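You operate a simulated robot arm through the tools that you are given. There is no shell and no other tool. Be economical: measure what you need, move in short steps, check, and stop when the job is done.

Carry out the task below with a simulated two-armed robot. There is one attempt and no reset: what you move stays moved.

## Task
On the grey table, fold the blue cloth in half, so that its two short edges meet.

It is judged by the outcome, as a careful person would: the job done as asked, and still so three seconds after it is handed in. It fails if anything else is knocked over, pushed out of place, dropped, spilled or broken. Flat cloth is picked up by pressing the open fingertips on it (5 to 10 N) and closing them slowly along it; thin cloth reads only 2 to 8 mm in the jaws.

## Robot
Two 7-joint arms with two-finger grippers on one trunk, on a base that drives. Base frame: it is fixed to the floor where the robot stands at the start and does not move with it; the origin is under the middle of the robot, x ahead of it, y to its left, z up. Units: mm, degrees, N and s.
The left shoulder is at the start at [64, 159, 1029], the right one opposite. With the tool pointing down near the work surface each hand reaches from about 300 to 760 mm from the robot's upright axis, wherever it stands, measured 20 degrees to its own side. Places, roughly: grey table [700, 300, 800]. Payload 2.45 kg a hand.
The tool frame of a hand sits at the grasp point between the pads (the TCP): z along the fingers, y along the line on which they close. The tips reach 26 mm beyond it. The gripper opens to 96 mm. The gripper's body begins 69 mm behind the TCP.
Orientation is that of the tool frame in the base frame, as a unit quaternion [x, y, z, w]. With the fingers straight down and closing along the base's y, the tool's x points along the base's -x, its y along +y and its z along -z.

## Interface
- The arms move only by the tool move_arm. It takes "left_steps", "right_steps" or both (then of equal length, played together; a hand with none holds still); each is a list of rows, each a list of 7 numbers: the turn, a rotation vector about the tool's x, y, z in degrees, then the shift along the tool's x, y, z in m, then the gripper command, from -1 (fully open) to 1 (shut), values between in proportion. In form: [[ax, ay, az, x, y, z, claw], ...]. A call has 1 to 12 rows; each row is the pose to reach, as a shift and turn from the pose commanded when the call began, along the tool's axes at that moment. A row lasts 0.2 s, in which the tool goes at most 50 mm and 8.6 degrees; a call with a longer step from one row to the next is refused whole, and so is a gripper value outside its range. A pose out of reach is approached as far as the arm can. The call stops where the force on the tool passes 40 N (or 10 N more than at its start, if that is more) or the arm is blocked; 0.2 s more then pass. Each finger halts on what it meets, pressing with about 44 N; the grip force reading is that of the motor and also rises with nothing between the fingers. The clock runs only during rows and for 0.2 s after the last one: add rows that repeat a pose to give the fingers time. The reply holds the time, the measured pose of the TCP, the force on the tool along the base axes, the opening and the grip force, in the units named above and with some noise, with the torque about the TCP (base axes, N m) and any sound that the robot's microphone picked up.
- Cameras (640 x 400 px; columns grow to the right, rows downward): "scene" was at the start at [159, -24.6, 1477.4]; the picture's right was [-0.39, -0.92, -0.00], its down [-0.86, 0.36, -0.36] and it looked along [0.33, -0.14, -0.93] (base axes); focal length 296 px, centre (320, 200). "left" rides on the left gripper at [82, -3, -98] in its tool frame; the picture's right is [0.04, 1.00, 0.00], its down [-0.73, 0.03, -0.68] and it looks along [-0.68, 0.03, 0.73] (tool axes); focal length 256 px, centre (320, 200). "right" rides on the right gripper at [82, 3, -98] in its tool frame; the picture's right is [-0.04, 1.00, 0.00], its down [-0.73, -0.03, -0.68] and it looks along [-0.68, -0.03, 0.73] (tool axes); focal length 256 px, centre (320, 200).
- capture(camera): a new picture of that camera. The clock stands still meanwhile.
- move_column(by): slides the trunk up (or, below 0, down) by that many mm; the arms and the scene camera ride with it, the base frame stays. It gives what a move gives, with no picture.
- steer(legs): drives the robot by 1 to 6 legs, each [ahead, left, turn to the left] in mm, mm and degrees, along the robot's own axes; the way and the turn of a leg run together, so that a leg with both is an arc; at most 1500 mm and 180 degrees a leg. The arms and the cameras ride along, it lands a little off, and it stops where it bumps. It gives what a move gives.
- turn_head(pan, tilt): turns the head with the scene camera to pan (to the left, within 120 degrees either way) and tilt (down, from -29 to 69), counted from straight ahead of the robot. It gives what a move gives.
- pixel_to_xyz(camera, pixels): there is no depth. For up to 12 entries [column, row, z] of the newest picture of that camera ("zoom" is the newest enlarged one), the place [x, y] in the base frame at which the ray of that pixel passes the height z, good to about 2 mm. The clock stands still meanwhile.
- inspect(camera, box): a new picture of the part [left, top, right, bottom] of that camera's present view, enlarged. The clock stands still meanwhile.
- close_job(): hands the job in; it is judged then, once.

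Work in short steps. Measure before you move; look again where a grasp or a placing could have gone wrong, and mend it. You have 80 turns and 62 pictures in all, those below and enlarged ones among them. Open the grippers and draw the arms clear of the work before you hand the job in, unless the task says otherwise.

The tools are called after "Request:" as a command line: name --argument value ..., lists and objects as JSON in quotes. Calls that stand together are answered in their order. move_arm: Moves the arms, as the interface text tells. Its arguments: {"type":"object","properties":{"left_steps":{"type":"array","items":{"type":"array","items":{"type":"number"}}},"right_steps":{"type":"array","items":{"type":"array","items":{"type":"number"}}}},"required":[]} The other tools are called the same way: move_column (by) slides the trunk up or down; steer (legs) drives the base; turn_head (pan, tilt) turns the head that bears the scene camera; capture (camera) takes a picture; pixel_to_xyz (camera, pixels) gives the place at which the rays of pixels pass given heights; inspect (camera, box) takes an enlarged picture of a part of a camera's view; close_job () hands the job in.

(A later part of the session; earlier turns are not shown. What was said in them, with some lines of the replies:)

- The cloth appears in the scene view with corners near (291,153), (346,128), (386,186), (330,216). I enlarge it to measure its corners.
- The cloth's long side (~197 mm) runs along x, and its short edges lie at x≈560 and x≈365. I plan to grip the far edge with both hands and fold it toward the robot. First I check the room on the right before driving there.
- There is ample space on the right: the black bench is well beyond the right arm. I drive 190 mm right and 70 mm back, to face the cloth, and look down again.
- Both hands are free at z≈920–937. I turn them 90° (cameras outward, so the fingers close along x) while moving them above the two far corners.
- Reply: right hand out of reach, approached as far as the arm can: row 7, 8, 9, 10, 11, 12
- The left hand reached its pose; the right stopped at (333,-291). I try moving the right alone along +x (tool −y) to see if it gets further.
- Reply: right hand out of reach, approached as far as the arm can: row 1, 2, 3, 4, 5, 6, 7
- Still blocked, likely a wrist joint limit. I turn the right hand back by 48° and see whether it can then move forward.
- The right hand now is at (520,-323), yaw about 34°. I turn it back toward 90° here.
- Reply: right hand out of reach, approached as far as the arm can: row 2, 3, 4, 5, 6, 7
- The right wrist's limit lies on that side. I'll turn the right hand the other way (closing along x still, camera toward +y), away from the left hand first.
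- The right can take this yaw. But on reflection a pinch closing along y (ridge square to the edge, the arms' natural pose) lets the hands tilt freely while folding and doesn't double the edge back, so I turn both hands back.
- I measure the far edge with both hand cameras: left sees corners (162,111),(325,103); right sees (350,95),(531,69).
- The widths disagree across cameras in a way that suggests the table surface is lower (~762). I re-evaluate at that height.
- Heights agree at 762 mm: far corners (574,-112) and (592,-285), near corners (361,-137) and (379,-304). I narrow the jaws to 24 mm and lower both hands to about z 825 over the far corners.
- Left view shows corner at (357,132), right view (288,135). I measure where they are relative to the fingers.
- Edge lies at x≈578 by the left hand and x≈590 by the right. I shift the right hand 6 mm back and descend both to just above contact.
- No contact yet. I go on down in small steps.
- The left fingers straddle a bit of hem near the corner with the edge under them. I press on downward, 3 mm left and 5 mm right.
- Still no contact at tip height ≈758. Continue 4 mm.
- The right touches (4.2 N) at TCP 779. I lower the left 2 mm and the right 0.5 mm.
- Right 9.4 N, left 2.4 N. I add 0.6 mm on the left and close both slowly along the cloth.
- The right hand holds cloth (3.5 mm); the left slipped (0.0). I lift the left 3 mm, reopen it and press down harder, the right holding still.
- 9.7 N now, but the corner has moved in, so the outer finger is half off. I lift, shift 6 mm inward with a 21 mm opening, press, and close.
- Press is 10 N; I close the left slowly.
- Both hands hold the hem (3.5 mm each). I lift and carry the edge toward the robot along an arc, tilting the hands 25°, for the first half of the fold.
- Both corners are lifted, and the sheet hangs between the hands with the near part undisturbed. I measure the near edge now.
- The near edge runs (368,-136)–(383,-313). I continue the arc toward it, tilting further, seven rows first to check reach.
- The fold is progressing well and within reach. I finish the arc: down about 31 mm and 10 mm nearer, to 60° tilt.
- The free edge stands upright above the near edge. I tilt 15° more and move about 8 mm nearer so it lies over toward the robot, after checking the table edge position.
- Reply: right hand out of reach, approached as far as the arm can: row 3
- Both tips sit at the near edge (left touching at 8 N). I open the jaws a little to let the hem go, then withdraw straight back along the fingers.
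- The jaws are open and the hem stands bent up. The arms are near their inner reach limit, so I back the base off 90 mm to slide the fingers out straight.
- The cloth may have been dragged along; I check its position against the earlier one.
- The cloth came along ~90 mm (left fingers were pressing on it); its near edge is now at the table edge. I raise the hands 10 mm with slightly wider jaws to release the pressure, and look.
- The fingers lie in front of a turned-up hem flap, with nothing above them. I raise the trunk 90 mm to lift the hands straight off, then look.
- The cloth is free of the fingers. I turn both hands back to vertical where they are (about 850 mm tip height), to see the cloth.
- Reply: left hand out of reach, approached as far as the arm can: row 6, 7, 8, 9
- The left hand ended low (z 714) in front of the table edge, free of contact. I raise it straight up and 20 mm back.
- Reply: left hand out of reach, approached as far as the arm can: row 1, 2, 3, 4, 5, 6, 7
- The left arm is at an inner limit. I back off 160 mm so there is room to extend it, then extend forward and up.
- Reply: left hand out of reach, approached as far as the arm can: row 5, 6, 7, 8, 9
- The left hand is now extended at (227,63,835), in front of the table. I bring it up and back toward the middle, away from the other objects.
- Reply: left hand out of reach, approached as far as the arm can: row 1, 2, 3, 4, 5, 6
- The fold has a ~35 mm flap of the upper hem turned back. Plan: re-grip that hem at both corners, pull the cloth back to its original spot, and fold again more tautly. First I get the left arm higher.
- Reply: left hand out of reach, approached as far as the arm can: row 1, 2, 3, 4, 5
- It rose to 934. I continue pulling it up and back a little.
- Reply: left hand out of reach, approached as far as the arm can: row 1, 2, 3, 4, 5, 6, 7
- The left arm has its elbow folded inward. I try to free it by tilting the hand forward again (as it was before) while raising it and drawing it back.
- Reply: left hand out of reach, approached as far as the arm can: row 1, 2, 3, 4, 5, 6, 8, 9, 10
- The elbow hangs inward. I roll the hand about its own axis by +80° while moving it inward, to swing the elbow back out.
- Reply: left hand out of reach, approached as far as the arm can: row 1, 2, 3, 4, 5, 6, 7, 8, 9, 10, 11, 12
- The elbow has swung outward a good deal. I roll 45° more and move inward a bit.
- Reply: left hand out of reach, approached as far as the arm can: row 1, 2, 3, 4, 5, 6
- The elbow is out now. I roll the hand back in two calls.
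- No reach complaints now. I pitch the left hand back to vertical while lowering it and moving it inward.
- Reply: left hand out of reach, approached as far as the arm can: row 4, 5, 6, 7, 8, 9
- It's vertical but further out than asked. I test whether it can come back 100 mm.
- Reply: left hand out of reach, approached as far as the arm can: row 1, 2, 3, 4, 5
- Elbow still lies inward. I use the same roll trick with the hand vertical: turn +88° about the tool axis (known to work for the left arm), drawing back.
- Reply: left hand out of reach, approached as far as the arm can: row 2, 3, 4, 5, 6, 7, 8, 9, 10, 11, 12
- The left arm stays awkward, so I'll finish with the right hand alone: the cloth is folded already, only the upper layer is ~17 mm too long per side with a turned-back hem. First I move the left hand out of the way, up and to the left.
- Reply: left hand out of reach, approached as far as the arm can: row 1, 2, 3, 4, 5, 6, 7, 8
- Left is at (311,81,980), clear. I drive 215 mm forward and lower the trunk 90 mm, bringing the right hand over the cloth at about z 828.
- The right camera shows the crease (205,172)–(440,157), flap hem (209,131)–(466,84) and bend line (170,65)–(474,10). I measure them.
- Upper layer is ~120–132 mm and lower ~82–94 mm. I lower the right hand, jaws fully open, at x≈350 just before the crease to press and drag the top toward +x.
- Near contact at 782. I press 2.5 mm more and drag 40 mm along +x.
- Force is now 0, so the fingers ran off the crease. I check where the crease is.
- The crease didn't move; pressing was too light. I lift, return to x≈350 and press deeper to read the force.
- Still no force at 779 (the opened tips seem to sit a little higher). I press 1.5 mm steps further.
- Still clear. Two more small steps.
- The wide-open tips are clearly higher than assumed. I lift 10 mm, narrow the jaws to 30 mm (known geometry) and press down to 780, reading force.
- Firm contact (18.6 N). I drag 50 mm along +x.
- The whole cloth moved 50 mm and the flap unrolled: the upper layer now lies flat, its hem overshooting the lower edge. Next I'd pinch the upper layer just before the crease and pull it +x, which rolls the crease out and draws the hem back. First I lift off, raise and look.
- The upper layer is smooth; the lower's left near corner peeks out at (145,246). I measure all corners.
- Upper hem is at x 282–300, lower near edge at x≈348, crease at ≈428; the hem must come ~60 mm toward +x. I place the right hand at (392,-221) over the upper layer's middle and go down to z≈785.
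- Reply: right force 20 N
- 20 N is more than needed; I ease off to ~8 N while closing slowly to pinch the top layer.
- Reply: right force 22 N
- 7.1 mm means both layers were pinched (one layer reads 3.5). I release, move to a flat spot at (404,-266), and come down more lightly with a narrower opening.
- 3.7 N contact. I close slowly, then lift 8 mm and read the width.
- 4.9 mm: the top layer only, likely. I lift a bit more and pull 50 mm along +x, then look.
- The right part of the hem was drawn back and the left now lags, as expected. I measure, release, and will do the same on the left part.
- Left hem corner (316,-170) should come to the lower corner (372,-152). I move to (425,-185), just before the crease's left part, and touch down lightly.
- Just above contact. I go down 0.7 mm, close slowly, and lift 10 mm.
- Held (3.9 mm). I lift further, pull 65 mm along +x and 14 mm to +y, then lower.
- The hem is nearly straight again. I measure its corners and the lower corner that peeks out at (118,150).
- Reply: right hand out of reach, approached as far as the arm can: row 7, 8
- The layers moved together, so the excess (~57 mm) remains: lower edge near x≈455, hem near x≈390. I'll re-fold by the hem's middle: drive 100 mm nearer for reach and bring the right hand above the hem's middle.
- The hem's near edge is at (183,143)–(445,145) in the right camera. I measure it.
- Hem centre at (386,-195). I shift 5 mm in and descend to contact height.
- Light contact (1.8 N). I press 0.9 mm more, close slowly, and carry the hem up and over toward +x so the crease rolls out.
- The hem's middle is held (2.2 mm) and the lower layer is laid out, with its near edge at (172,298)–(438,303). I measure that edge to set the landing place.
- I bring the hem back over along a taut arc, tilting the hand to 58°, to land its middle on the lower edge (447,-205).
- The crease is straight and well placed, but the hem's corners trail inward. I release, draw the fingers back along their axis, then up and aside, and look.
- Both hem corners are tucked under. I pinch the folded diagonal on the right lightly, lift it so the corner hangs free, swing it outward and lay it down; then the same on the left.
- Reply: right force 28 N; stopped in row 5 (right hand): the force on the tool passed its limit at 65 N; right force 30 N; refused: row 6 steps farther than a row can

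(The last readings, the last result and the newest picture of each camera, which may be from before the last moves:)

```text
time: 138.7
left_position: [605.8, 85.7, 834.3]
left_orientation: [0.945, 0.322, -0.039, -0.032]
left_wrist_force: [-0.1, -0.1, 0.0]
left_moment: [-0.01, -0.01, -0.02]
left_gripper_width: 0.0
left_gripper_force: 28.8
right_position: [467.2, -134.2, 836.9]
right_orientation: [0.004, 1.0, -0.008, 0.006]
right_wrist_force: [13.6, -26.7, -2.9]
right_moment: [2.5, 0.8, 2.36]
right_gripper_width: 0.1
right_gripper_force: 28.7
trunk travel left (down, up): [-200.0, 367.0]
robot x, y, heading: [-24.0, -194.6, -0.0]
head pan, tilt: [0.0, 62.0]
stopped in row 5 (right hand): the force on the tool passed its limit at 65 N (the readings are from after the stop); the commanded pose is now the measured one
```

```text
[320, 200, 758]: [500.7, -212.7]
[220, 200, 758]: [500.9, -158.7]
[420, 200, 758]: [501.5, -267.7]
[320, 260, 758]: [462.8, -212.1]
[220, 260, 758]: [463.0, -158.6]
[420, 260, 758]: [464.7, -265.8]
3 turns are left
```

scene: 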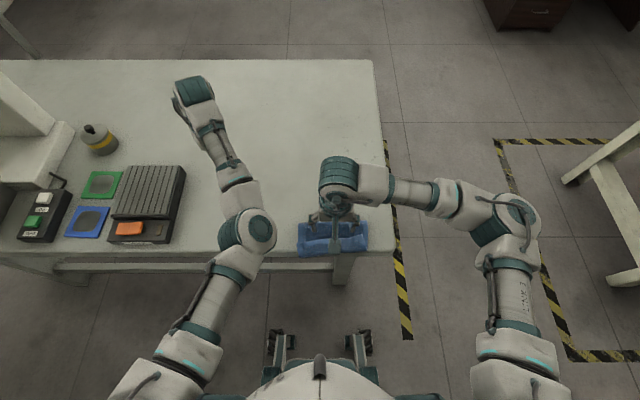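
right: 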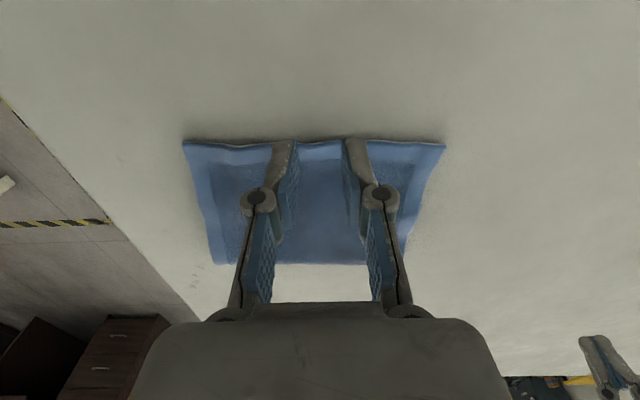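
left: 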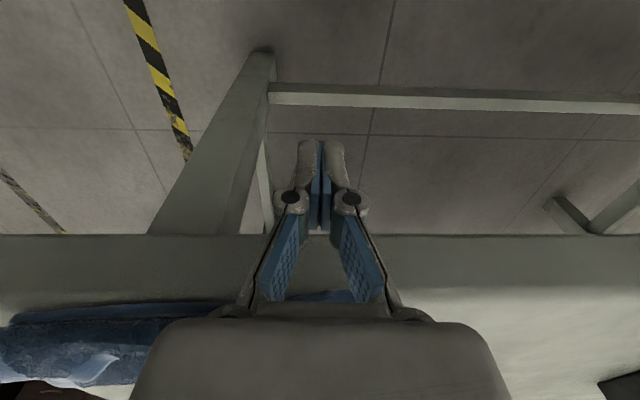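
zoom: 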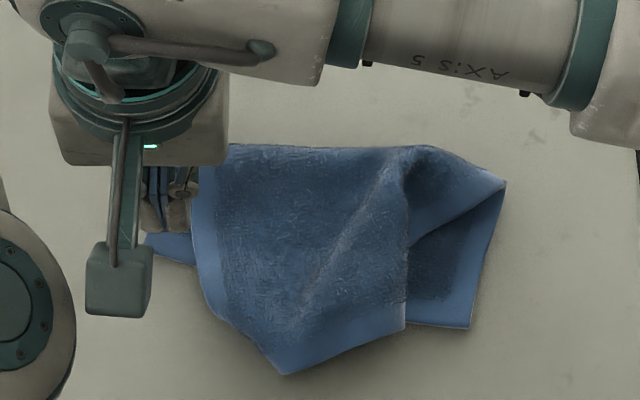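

The right hand touched the left arm at the end of the left-hand step, and the upper layer now lies skewed. I move away from the left arm, pinch the hem's left corner near (404,-194), and swing it toward the lower left corner, then withdraw.

Request:
move_arm --right_steps '[[0, 0, 0, 0, -0.03, -0.005, 1], [0, 0, 0, 0, -0.06, -0.01, 0.7], [0, 0, 0, 0.03, -0.06, -0.01, 0.5], [0, 0, 0, 0.061, -0.06, 0, 0.5], [0, 0, 0, 0.061, -0.06, 0.03, 0.5], [0, 0, 0, 0.061, -0.06, 0.05, 0.5], [0, 0, 0, 0.061, -0.06, 0.0565, 0.5], [0, 0, 0, 0.061, -0.06, 0.058, 0.5]]'

Request:
move_arm --right_steps '[[0, 0, 0, 0, 0, 0.0006, 0.5], [0, 0, 0, 0, 0, 0.0006, 0.56], [0, 0, 0, 0, 0, 0.0006, 0.62], [0, 0, 0, 0, 0, 0.0006, 0.68], [0, 0, 0, 0, 0, 0.0006, 0.74], [0, 0, 0, 0, 0, 0.0006, 0.8], [0, 0, 0, 0, 0, 0.0006, 0.86], [0, 0, 0, 0, 0, 0.0006, 0.92], [0, 0, 0, 0, 0, 0.0006, 0.97], [0, 0, 0, 0, 0, 0.0006, 1], [0, 0, 0, 0, 0, 0.0006, 1]]'

Request:
move_arm --right_steps '[[0, 0, 0, 0, 0, -0.015, 1], [0, 0, 0, -0.005, 0.005, -0.03, 1], [0, 0, 0, -0.015, 0.015, -0.035, 1], [0, 0, 0, -0.03, 0.028, -0.035, 1], [0, 0, 0, -0.045, 0.04, -0.03, 1], [0, 0, 0, -0.06, 0.05, -0.02, 1], [0, 0, 0, -0.062, 0.052, -0.01, 1], [0, 0, 0, -0.062, 0.052, -0.005, 1]]'

Request:
move_arm --right_steps '[[0, 0, 0, 0, 0, 0, 0.8], [0, 0, 0, 0, 0, 0, 0.6], [0, 0, 0, 0, 0, 0, 0.5], [0, 0, 0, 0, 0, -0.02, 0.5], [0, 0, 0, 0, -0.01, -0.05, 0.5], [0, 0, 0, 0, -0.04, -0.08, 0.5], [0, 0, 0, 0.01, -0.08, -0.1, 0.5], [0, 0, 0, 0.02, -0.12, -0.1, 0.5], [0, 0, 0, 0.03, -0.16, -0.1, 0.5], [0, 0, 0, 0.04, -0.2, -0.1, 0.5], [0, 0, 0, 0.05, -0.24, -0.1, 0.5]]'

Request:
inspect --camera "scene" --box '[264, 170, 392, 250]'

Request:
pixel_to_xyz --camera "zoom" --pixels '[[320, 200, 758], [220, 200, 758], [420, 200, 758], [320, 260, 758], [220, 260, 758], [420, 260, 758]]'

```text
time: 140.5
left_position: [606.6, 83.7, 833.9]
left_orientation: [0.946, 0.32, -0.039, -0.032]
left_wrist_force: [0.1, -0.6, 0.6]
left_moment: [-0.03, -0.02, 0.0]
left_gripper_width: 0.0
left_gripper_force: 28.9
right_position: [403.8, -193.3, 780.6]
right_orientation: [0.003, 1.0, -0.006, 0.005]
right_wrist_force: [-1.3, -0.5, 1.1]
right_moment: [0.0, -0.02, 0.02]
right_gripper_width: 24.1
right_gripper_force: 0.3
trunk travel left (down, up): [-200.0, 367.0]
robot x, y, heading: [-24.0, -194.5, 0.0]
head pan, tilt: [0.0, 62.0]
```

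```text
time: 142.9
left_position: [606.7, 82.9, 833.9]
left_orientation: [0.946, 0.319, -0.039, -0.032]
left_wrist_force: [0.2, 0.3, -0.1]
left_moment: [0.04, 0.0, 0.0]
left_gripper_width: 0.0
left_gripper_force: 28.5
right_position: [403.3, -192.3, 778.5]
right_orientation: [0.005, 1.0, -0.005, 0.006]
right_wrist_force: [-0.1, 0.1, 2.0]
right_moment: [0.01, -0.02, 0.01]
right_gripper_width: 5.2
right_gripper_force: 33.6
trunk travel left (down, up): [-200.0, 367.0]
robot x, y, heading: [-21.5, -192.9, 0.1]
head pan, tilt: [0.0, 62.0]
```

```text
time: 144.7
left_position: [607.0, 84.0, 833.7]
left_orientation: [0.946, 0.321, -0.04, -0.031]
left_wrist_force: [0.6, 0.1, 0.3]
left_moment: [0.0, -0.02, -0.02]
left_gripper_width: 0.0
left_gripper_force: 28.3
right_position: [467.1, -141.1, 783.5]
right_orientation: [0.004, 1.0, -0.006, 0.006]
right_wrist_force: [-0.8, 0.1, 1.3]
right_moment: [0.04, -0.05, 0.02]
right_gripper_width: 4.6
right_gripper_force: 33.4
trunk travel left (down, up): [-200.0, 367.0]
robot x, y, heading: [-24.0, -193.0, 0.0]
head pan, tilt: [0.0, 62.0]
```

```text
time: 147.1
left_position: [605.2, 81.4, 835.6]
left_orientation: [0.946, 0.32, -0.038, -0.033]
left_wrist_force: [0.2, -1.1, 0.0]
left_moment: [0.06, 0.01, 0.02]
left_gripper_width: 0.2
left_gripper_force: 28.6
right_position: [411.4, -385.7, 888.1]
right_orientation: [0.003, 1.0, -0.004, 0.005]
right_wrist_force: [-0.2, 0.4, 0.0]
right_moment: [0.04, 0.02, 0.02]
right_gripper_width: 23.8
right_gripper_force: 0.0
trunk travel left (down, up): [-200.0, 367.0]
robot x, y, heading: [-28.6, -191.3, 0.2]
head pan, tilt: [0.0, 62.0]
```

```text
5.00 times, centred on (328, 210) of scene
```

zoom: 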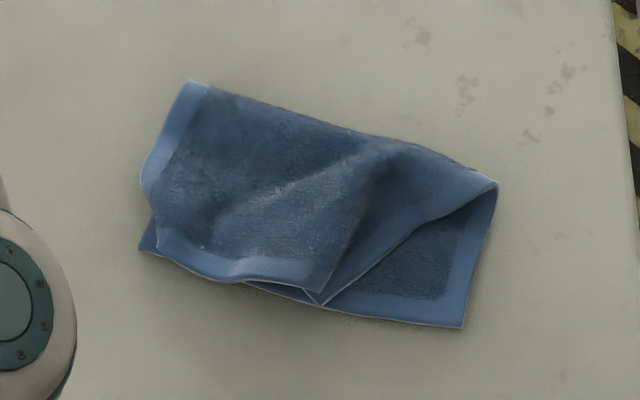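

```text
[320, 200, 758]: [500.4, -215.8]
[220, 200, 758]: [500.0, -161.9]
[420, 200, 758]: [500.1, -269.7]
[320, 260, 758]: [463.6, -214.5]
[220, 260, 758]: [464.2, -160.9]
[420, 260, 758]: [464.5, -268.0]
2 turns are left
```

The left half now lies on the lower edge; the right corner of the hem is pleated inward at (320,300). I pinch that strip near (467,-236), draw it toward the lower right corner, release and withdraw.

Request:
move_arm --right_steps '[[0, 0, 0, -0.02, 0.04, 0, 0.62], [0, 0, 0, -0.04, 0.08, 0, 0.62], [0, 0, 0, -0.0556, 0.12, 0.02, 0.62], [0, 0, 0, -0.0556, 0.15, 0.05, 0.62], [0, 0, 0, -0.0556, 0.15, 0.085, 0.62], [0, 0, 0, -0.0556, 0.15, 0.1, 0.62], [0, 0, 0, -0.0556, 0.15, 0.104, 0.62], [0, 0, 0, -0.0556, 0.15, 0.1056, 0.62]]'

Request:
move_arm --right_steps '[[0, 0, 0, 0, 0, 0.0003, 0.62], [0, 0, 0, 0, 0, 0.0003, 0.67], [0, 0, 0, 0, 0, 0.0003, 0.72], [0, 0, 0, 0, 0, 0.0003, 0.77], [0, 0, 0, 0, 0, 0.0003, 0.82], [0, 0, 0, 0, 0, 0.0003, 0.87], [0, 0, 0, 0, 0, 0.0003, 0.92], [0, 0, 0, 0, 0, 0.0003, 0.97], [0, 0, 0, 0, 0, 0.0003, 1], [0, 0, 0, 0, 0, 0.0003, 1]]'

Request:
move_arm --right_steps '[[0, 0, 0, 0, 0, -0.015, 1], [0, 0, 0, 0, 0, -0.03, 1], [0, 0, 0, 0, -0.01, -0.042, 1], [0, 0, 0, 0.003, -0.025, -0.042, 1], [0, 0, 0, 0.008, -0.04, -0.04, 1], [0, 0, 0, 0.014, -0.055, -0.034, 1], [0, 0, 0, 0.016, -0.06, -0.024, 1], [0, 0, 0, 0.014, -0.058, -0.014, 1], [0, 0, 0, 0.012, -0.056, -0.005, 1]]'

Request:
move_arm --right_steps '[[0, 0, 0, 0, 0, 0, 0.8], [0, 0, 0, 0, 0, 0, 0.6], [0, 0, 0, 0, 0, 0, 0.4], [0, 0, 0, 0, 0, -0.02, 0.4], [0, 0, 0, 0, 0, -0.06, 0.4], [0, 0, 0, 0, -0.03, -0.09, 0.2], [0, 0, 0, 0.01, -0.07, -0.1, 0], [0, 0, 0, 0.02, -0.11, -0.1, -0.5], [0, 0, 0, 0.03, -0.15, -0.1, -1]]' --left_steps '[[0, 0, 0, 0, 0, 0, 0.8], [0, 0, 0, 0, 0, 0, 0.6], [0, 0, 0, 0, 0, 0, 0.4], [0, 0, 0, 0, 0, 0, 0.4], [0, 0, 0, 0, 0, 0, 0.4], [0, 0, 0, 0, 0, 0, 0.2], [0, 0, 0, 0, 0, 0, 0], [0, 0, 0, 0, 0, 0, 0], [0, 0, 0, 0, 0, 0, 0]]'

```text
time: 148.9
left_position: [604.8, 83.5, 836.1]
left_orientation: [0.946, 0.32, -0.04, -0.031]
left_wrist_force: [0.2, -0.6, -0.8]
left_moment: [0.0, 0.01, 0.0]
left_gripper_width: 0.0
left_gripper_force: 28.5
right_position: [469.2, -232.4, 782.6]
right_orientation: [0.003, 1.0, -0.005, 0.007]
right_wrist_force: [2.1, 1.5, 19.4]
right_moment: [0.18, 0.12, -0.06]
right_gripper_width: 19.1
right_gripper_force: 0.1
trunk travel left (down, up): [-200.0, 367.0]
robot x, y, heading: [-24.0, -196.3, 0.0]
head pan, tilt: [0.0, 62.0]
```

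```text
time: 150.8
left_position: [605.2, 82.2, 834.5]
left_orientation: [0.945, 0.323, -0.036, -0.032]
left_wrist_force: [0.5, -0.6, -1.0]
left_moment: [0.0, 0.01, 0.0]
left_gripper_width: 0.0
left_gripper_force: 28.7
right_position: [471.1, -231.6, 784.1]
right_orientation: [0.004, 1.0, -0.003, 0.008]
right_wrist_force: [-3.5, -3.2, 20.2]
right_moment: [0.04, 0.28, 0.07]
right_gripper_width: 3.0
right_gripper_force: 31.8
trunk travel left (down, up): [-200.0, 367.0]
robot x, y, heading: [-23.7, -194.6, 0.4]
head pan, tilt: [0.0, 62.0]
stopped in row 9 (right hand): the force on the tool passed its limit at 40 N (the readings are from after the stop); the commanded pose is now the measured one
```

```text
time: 152.8
left_position: [603.2, 81.5, 836.7]
left_orientation: [0.945, 0.324, -0.035, -0.032]
left_wrist_force: [-0.4, -0.3, 0.1]
left_moment: [0.0, -0.02, 0.01]
left_gripper_width: 0.0
left_gripper_force: 28.7
right_position: [458.8, -288.7, 786.6]
right_orientation: [0.004, 1.0, -0.004, 0.01]
right_wrist_force: [-0.6, -1.0, 5.9]
right_moment: [0.04, -0.04, 0.04]
right_gripper_width: 3.2
right_gripper_force: 31.9
trunk travel left (down, up): [-200.0, 367.0]
robot x, y, heading: [-26.8, -191.7, -0.0]
head pan, tilt: [0.0, 62.0]
```

```text
time: 154.8
left_position: [604.9, 82.4, 836.7]
left_orientation: [0.945, 0.324, -0.035, -0.033]
left_wrist_force: [-0.3, -0.3, -0.8]
left_moment: [0.03, 0.01, -0.01]
left_gripper_width: 48.2
left_gripper_force: 0.0
right_position: [425.0, -442.8, 890.4]
right_orientation: [0.003, 1.0, -0.004, 0.008]
right_wrist_force: [0.7, -0.2, -0.1]
right_moment: [0.03, 0.01, -0.03]
right_gripper_width: 95.9
right_gripper_force: 0.0
trunk travel left (down, up): [-200.0, 367.0]
robot x, y, heading: [-26.7, -195.3, 0.4]
head pan, tilt: [0.0, 62.0]
1 turns are left
```

The strip was held (3.2 mm) and carried toward the lower right corner. Both grippers are open and off the cloth. With my last turn I hand the job in.

Request:
close_job

```text
The job is handed in.
```

I handed in the job with the blue cloth folded over on the grey table, but I can't say that its short edges meet all the way along. The last picture showed the left half of the upper edge lying on the lower edge. The right corner was pleated inward, about 80 mm short. I then pulled that corner toward its place, but had no pictures left to check the result.

The cloth also ended up about 85–90 mm farther from the robot than it started. The right hand bumped the robot's own left arm once (65 N). I saw nothing else on the table moved or knocked over.
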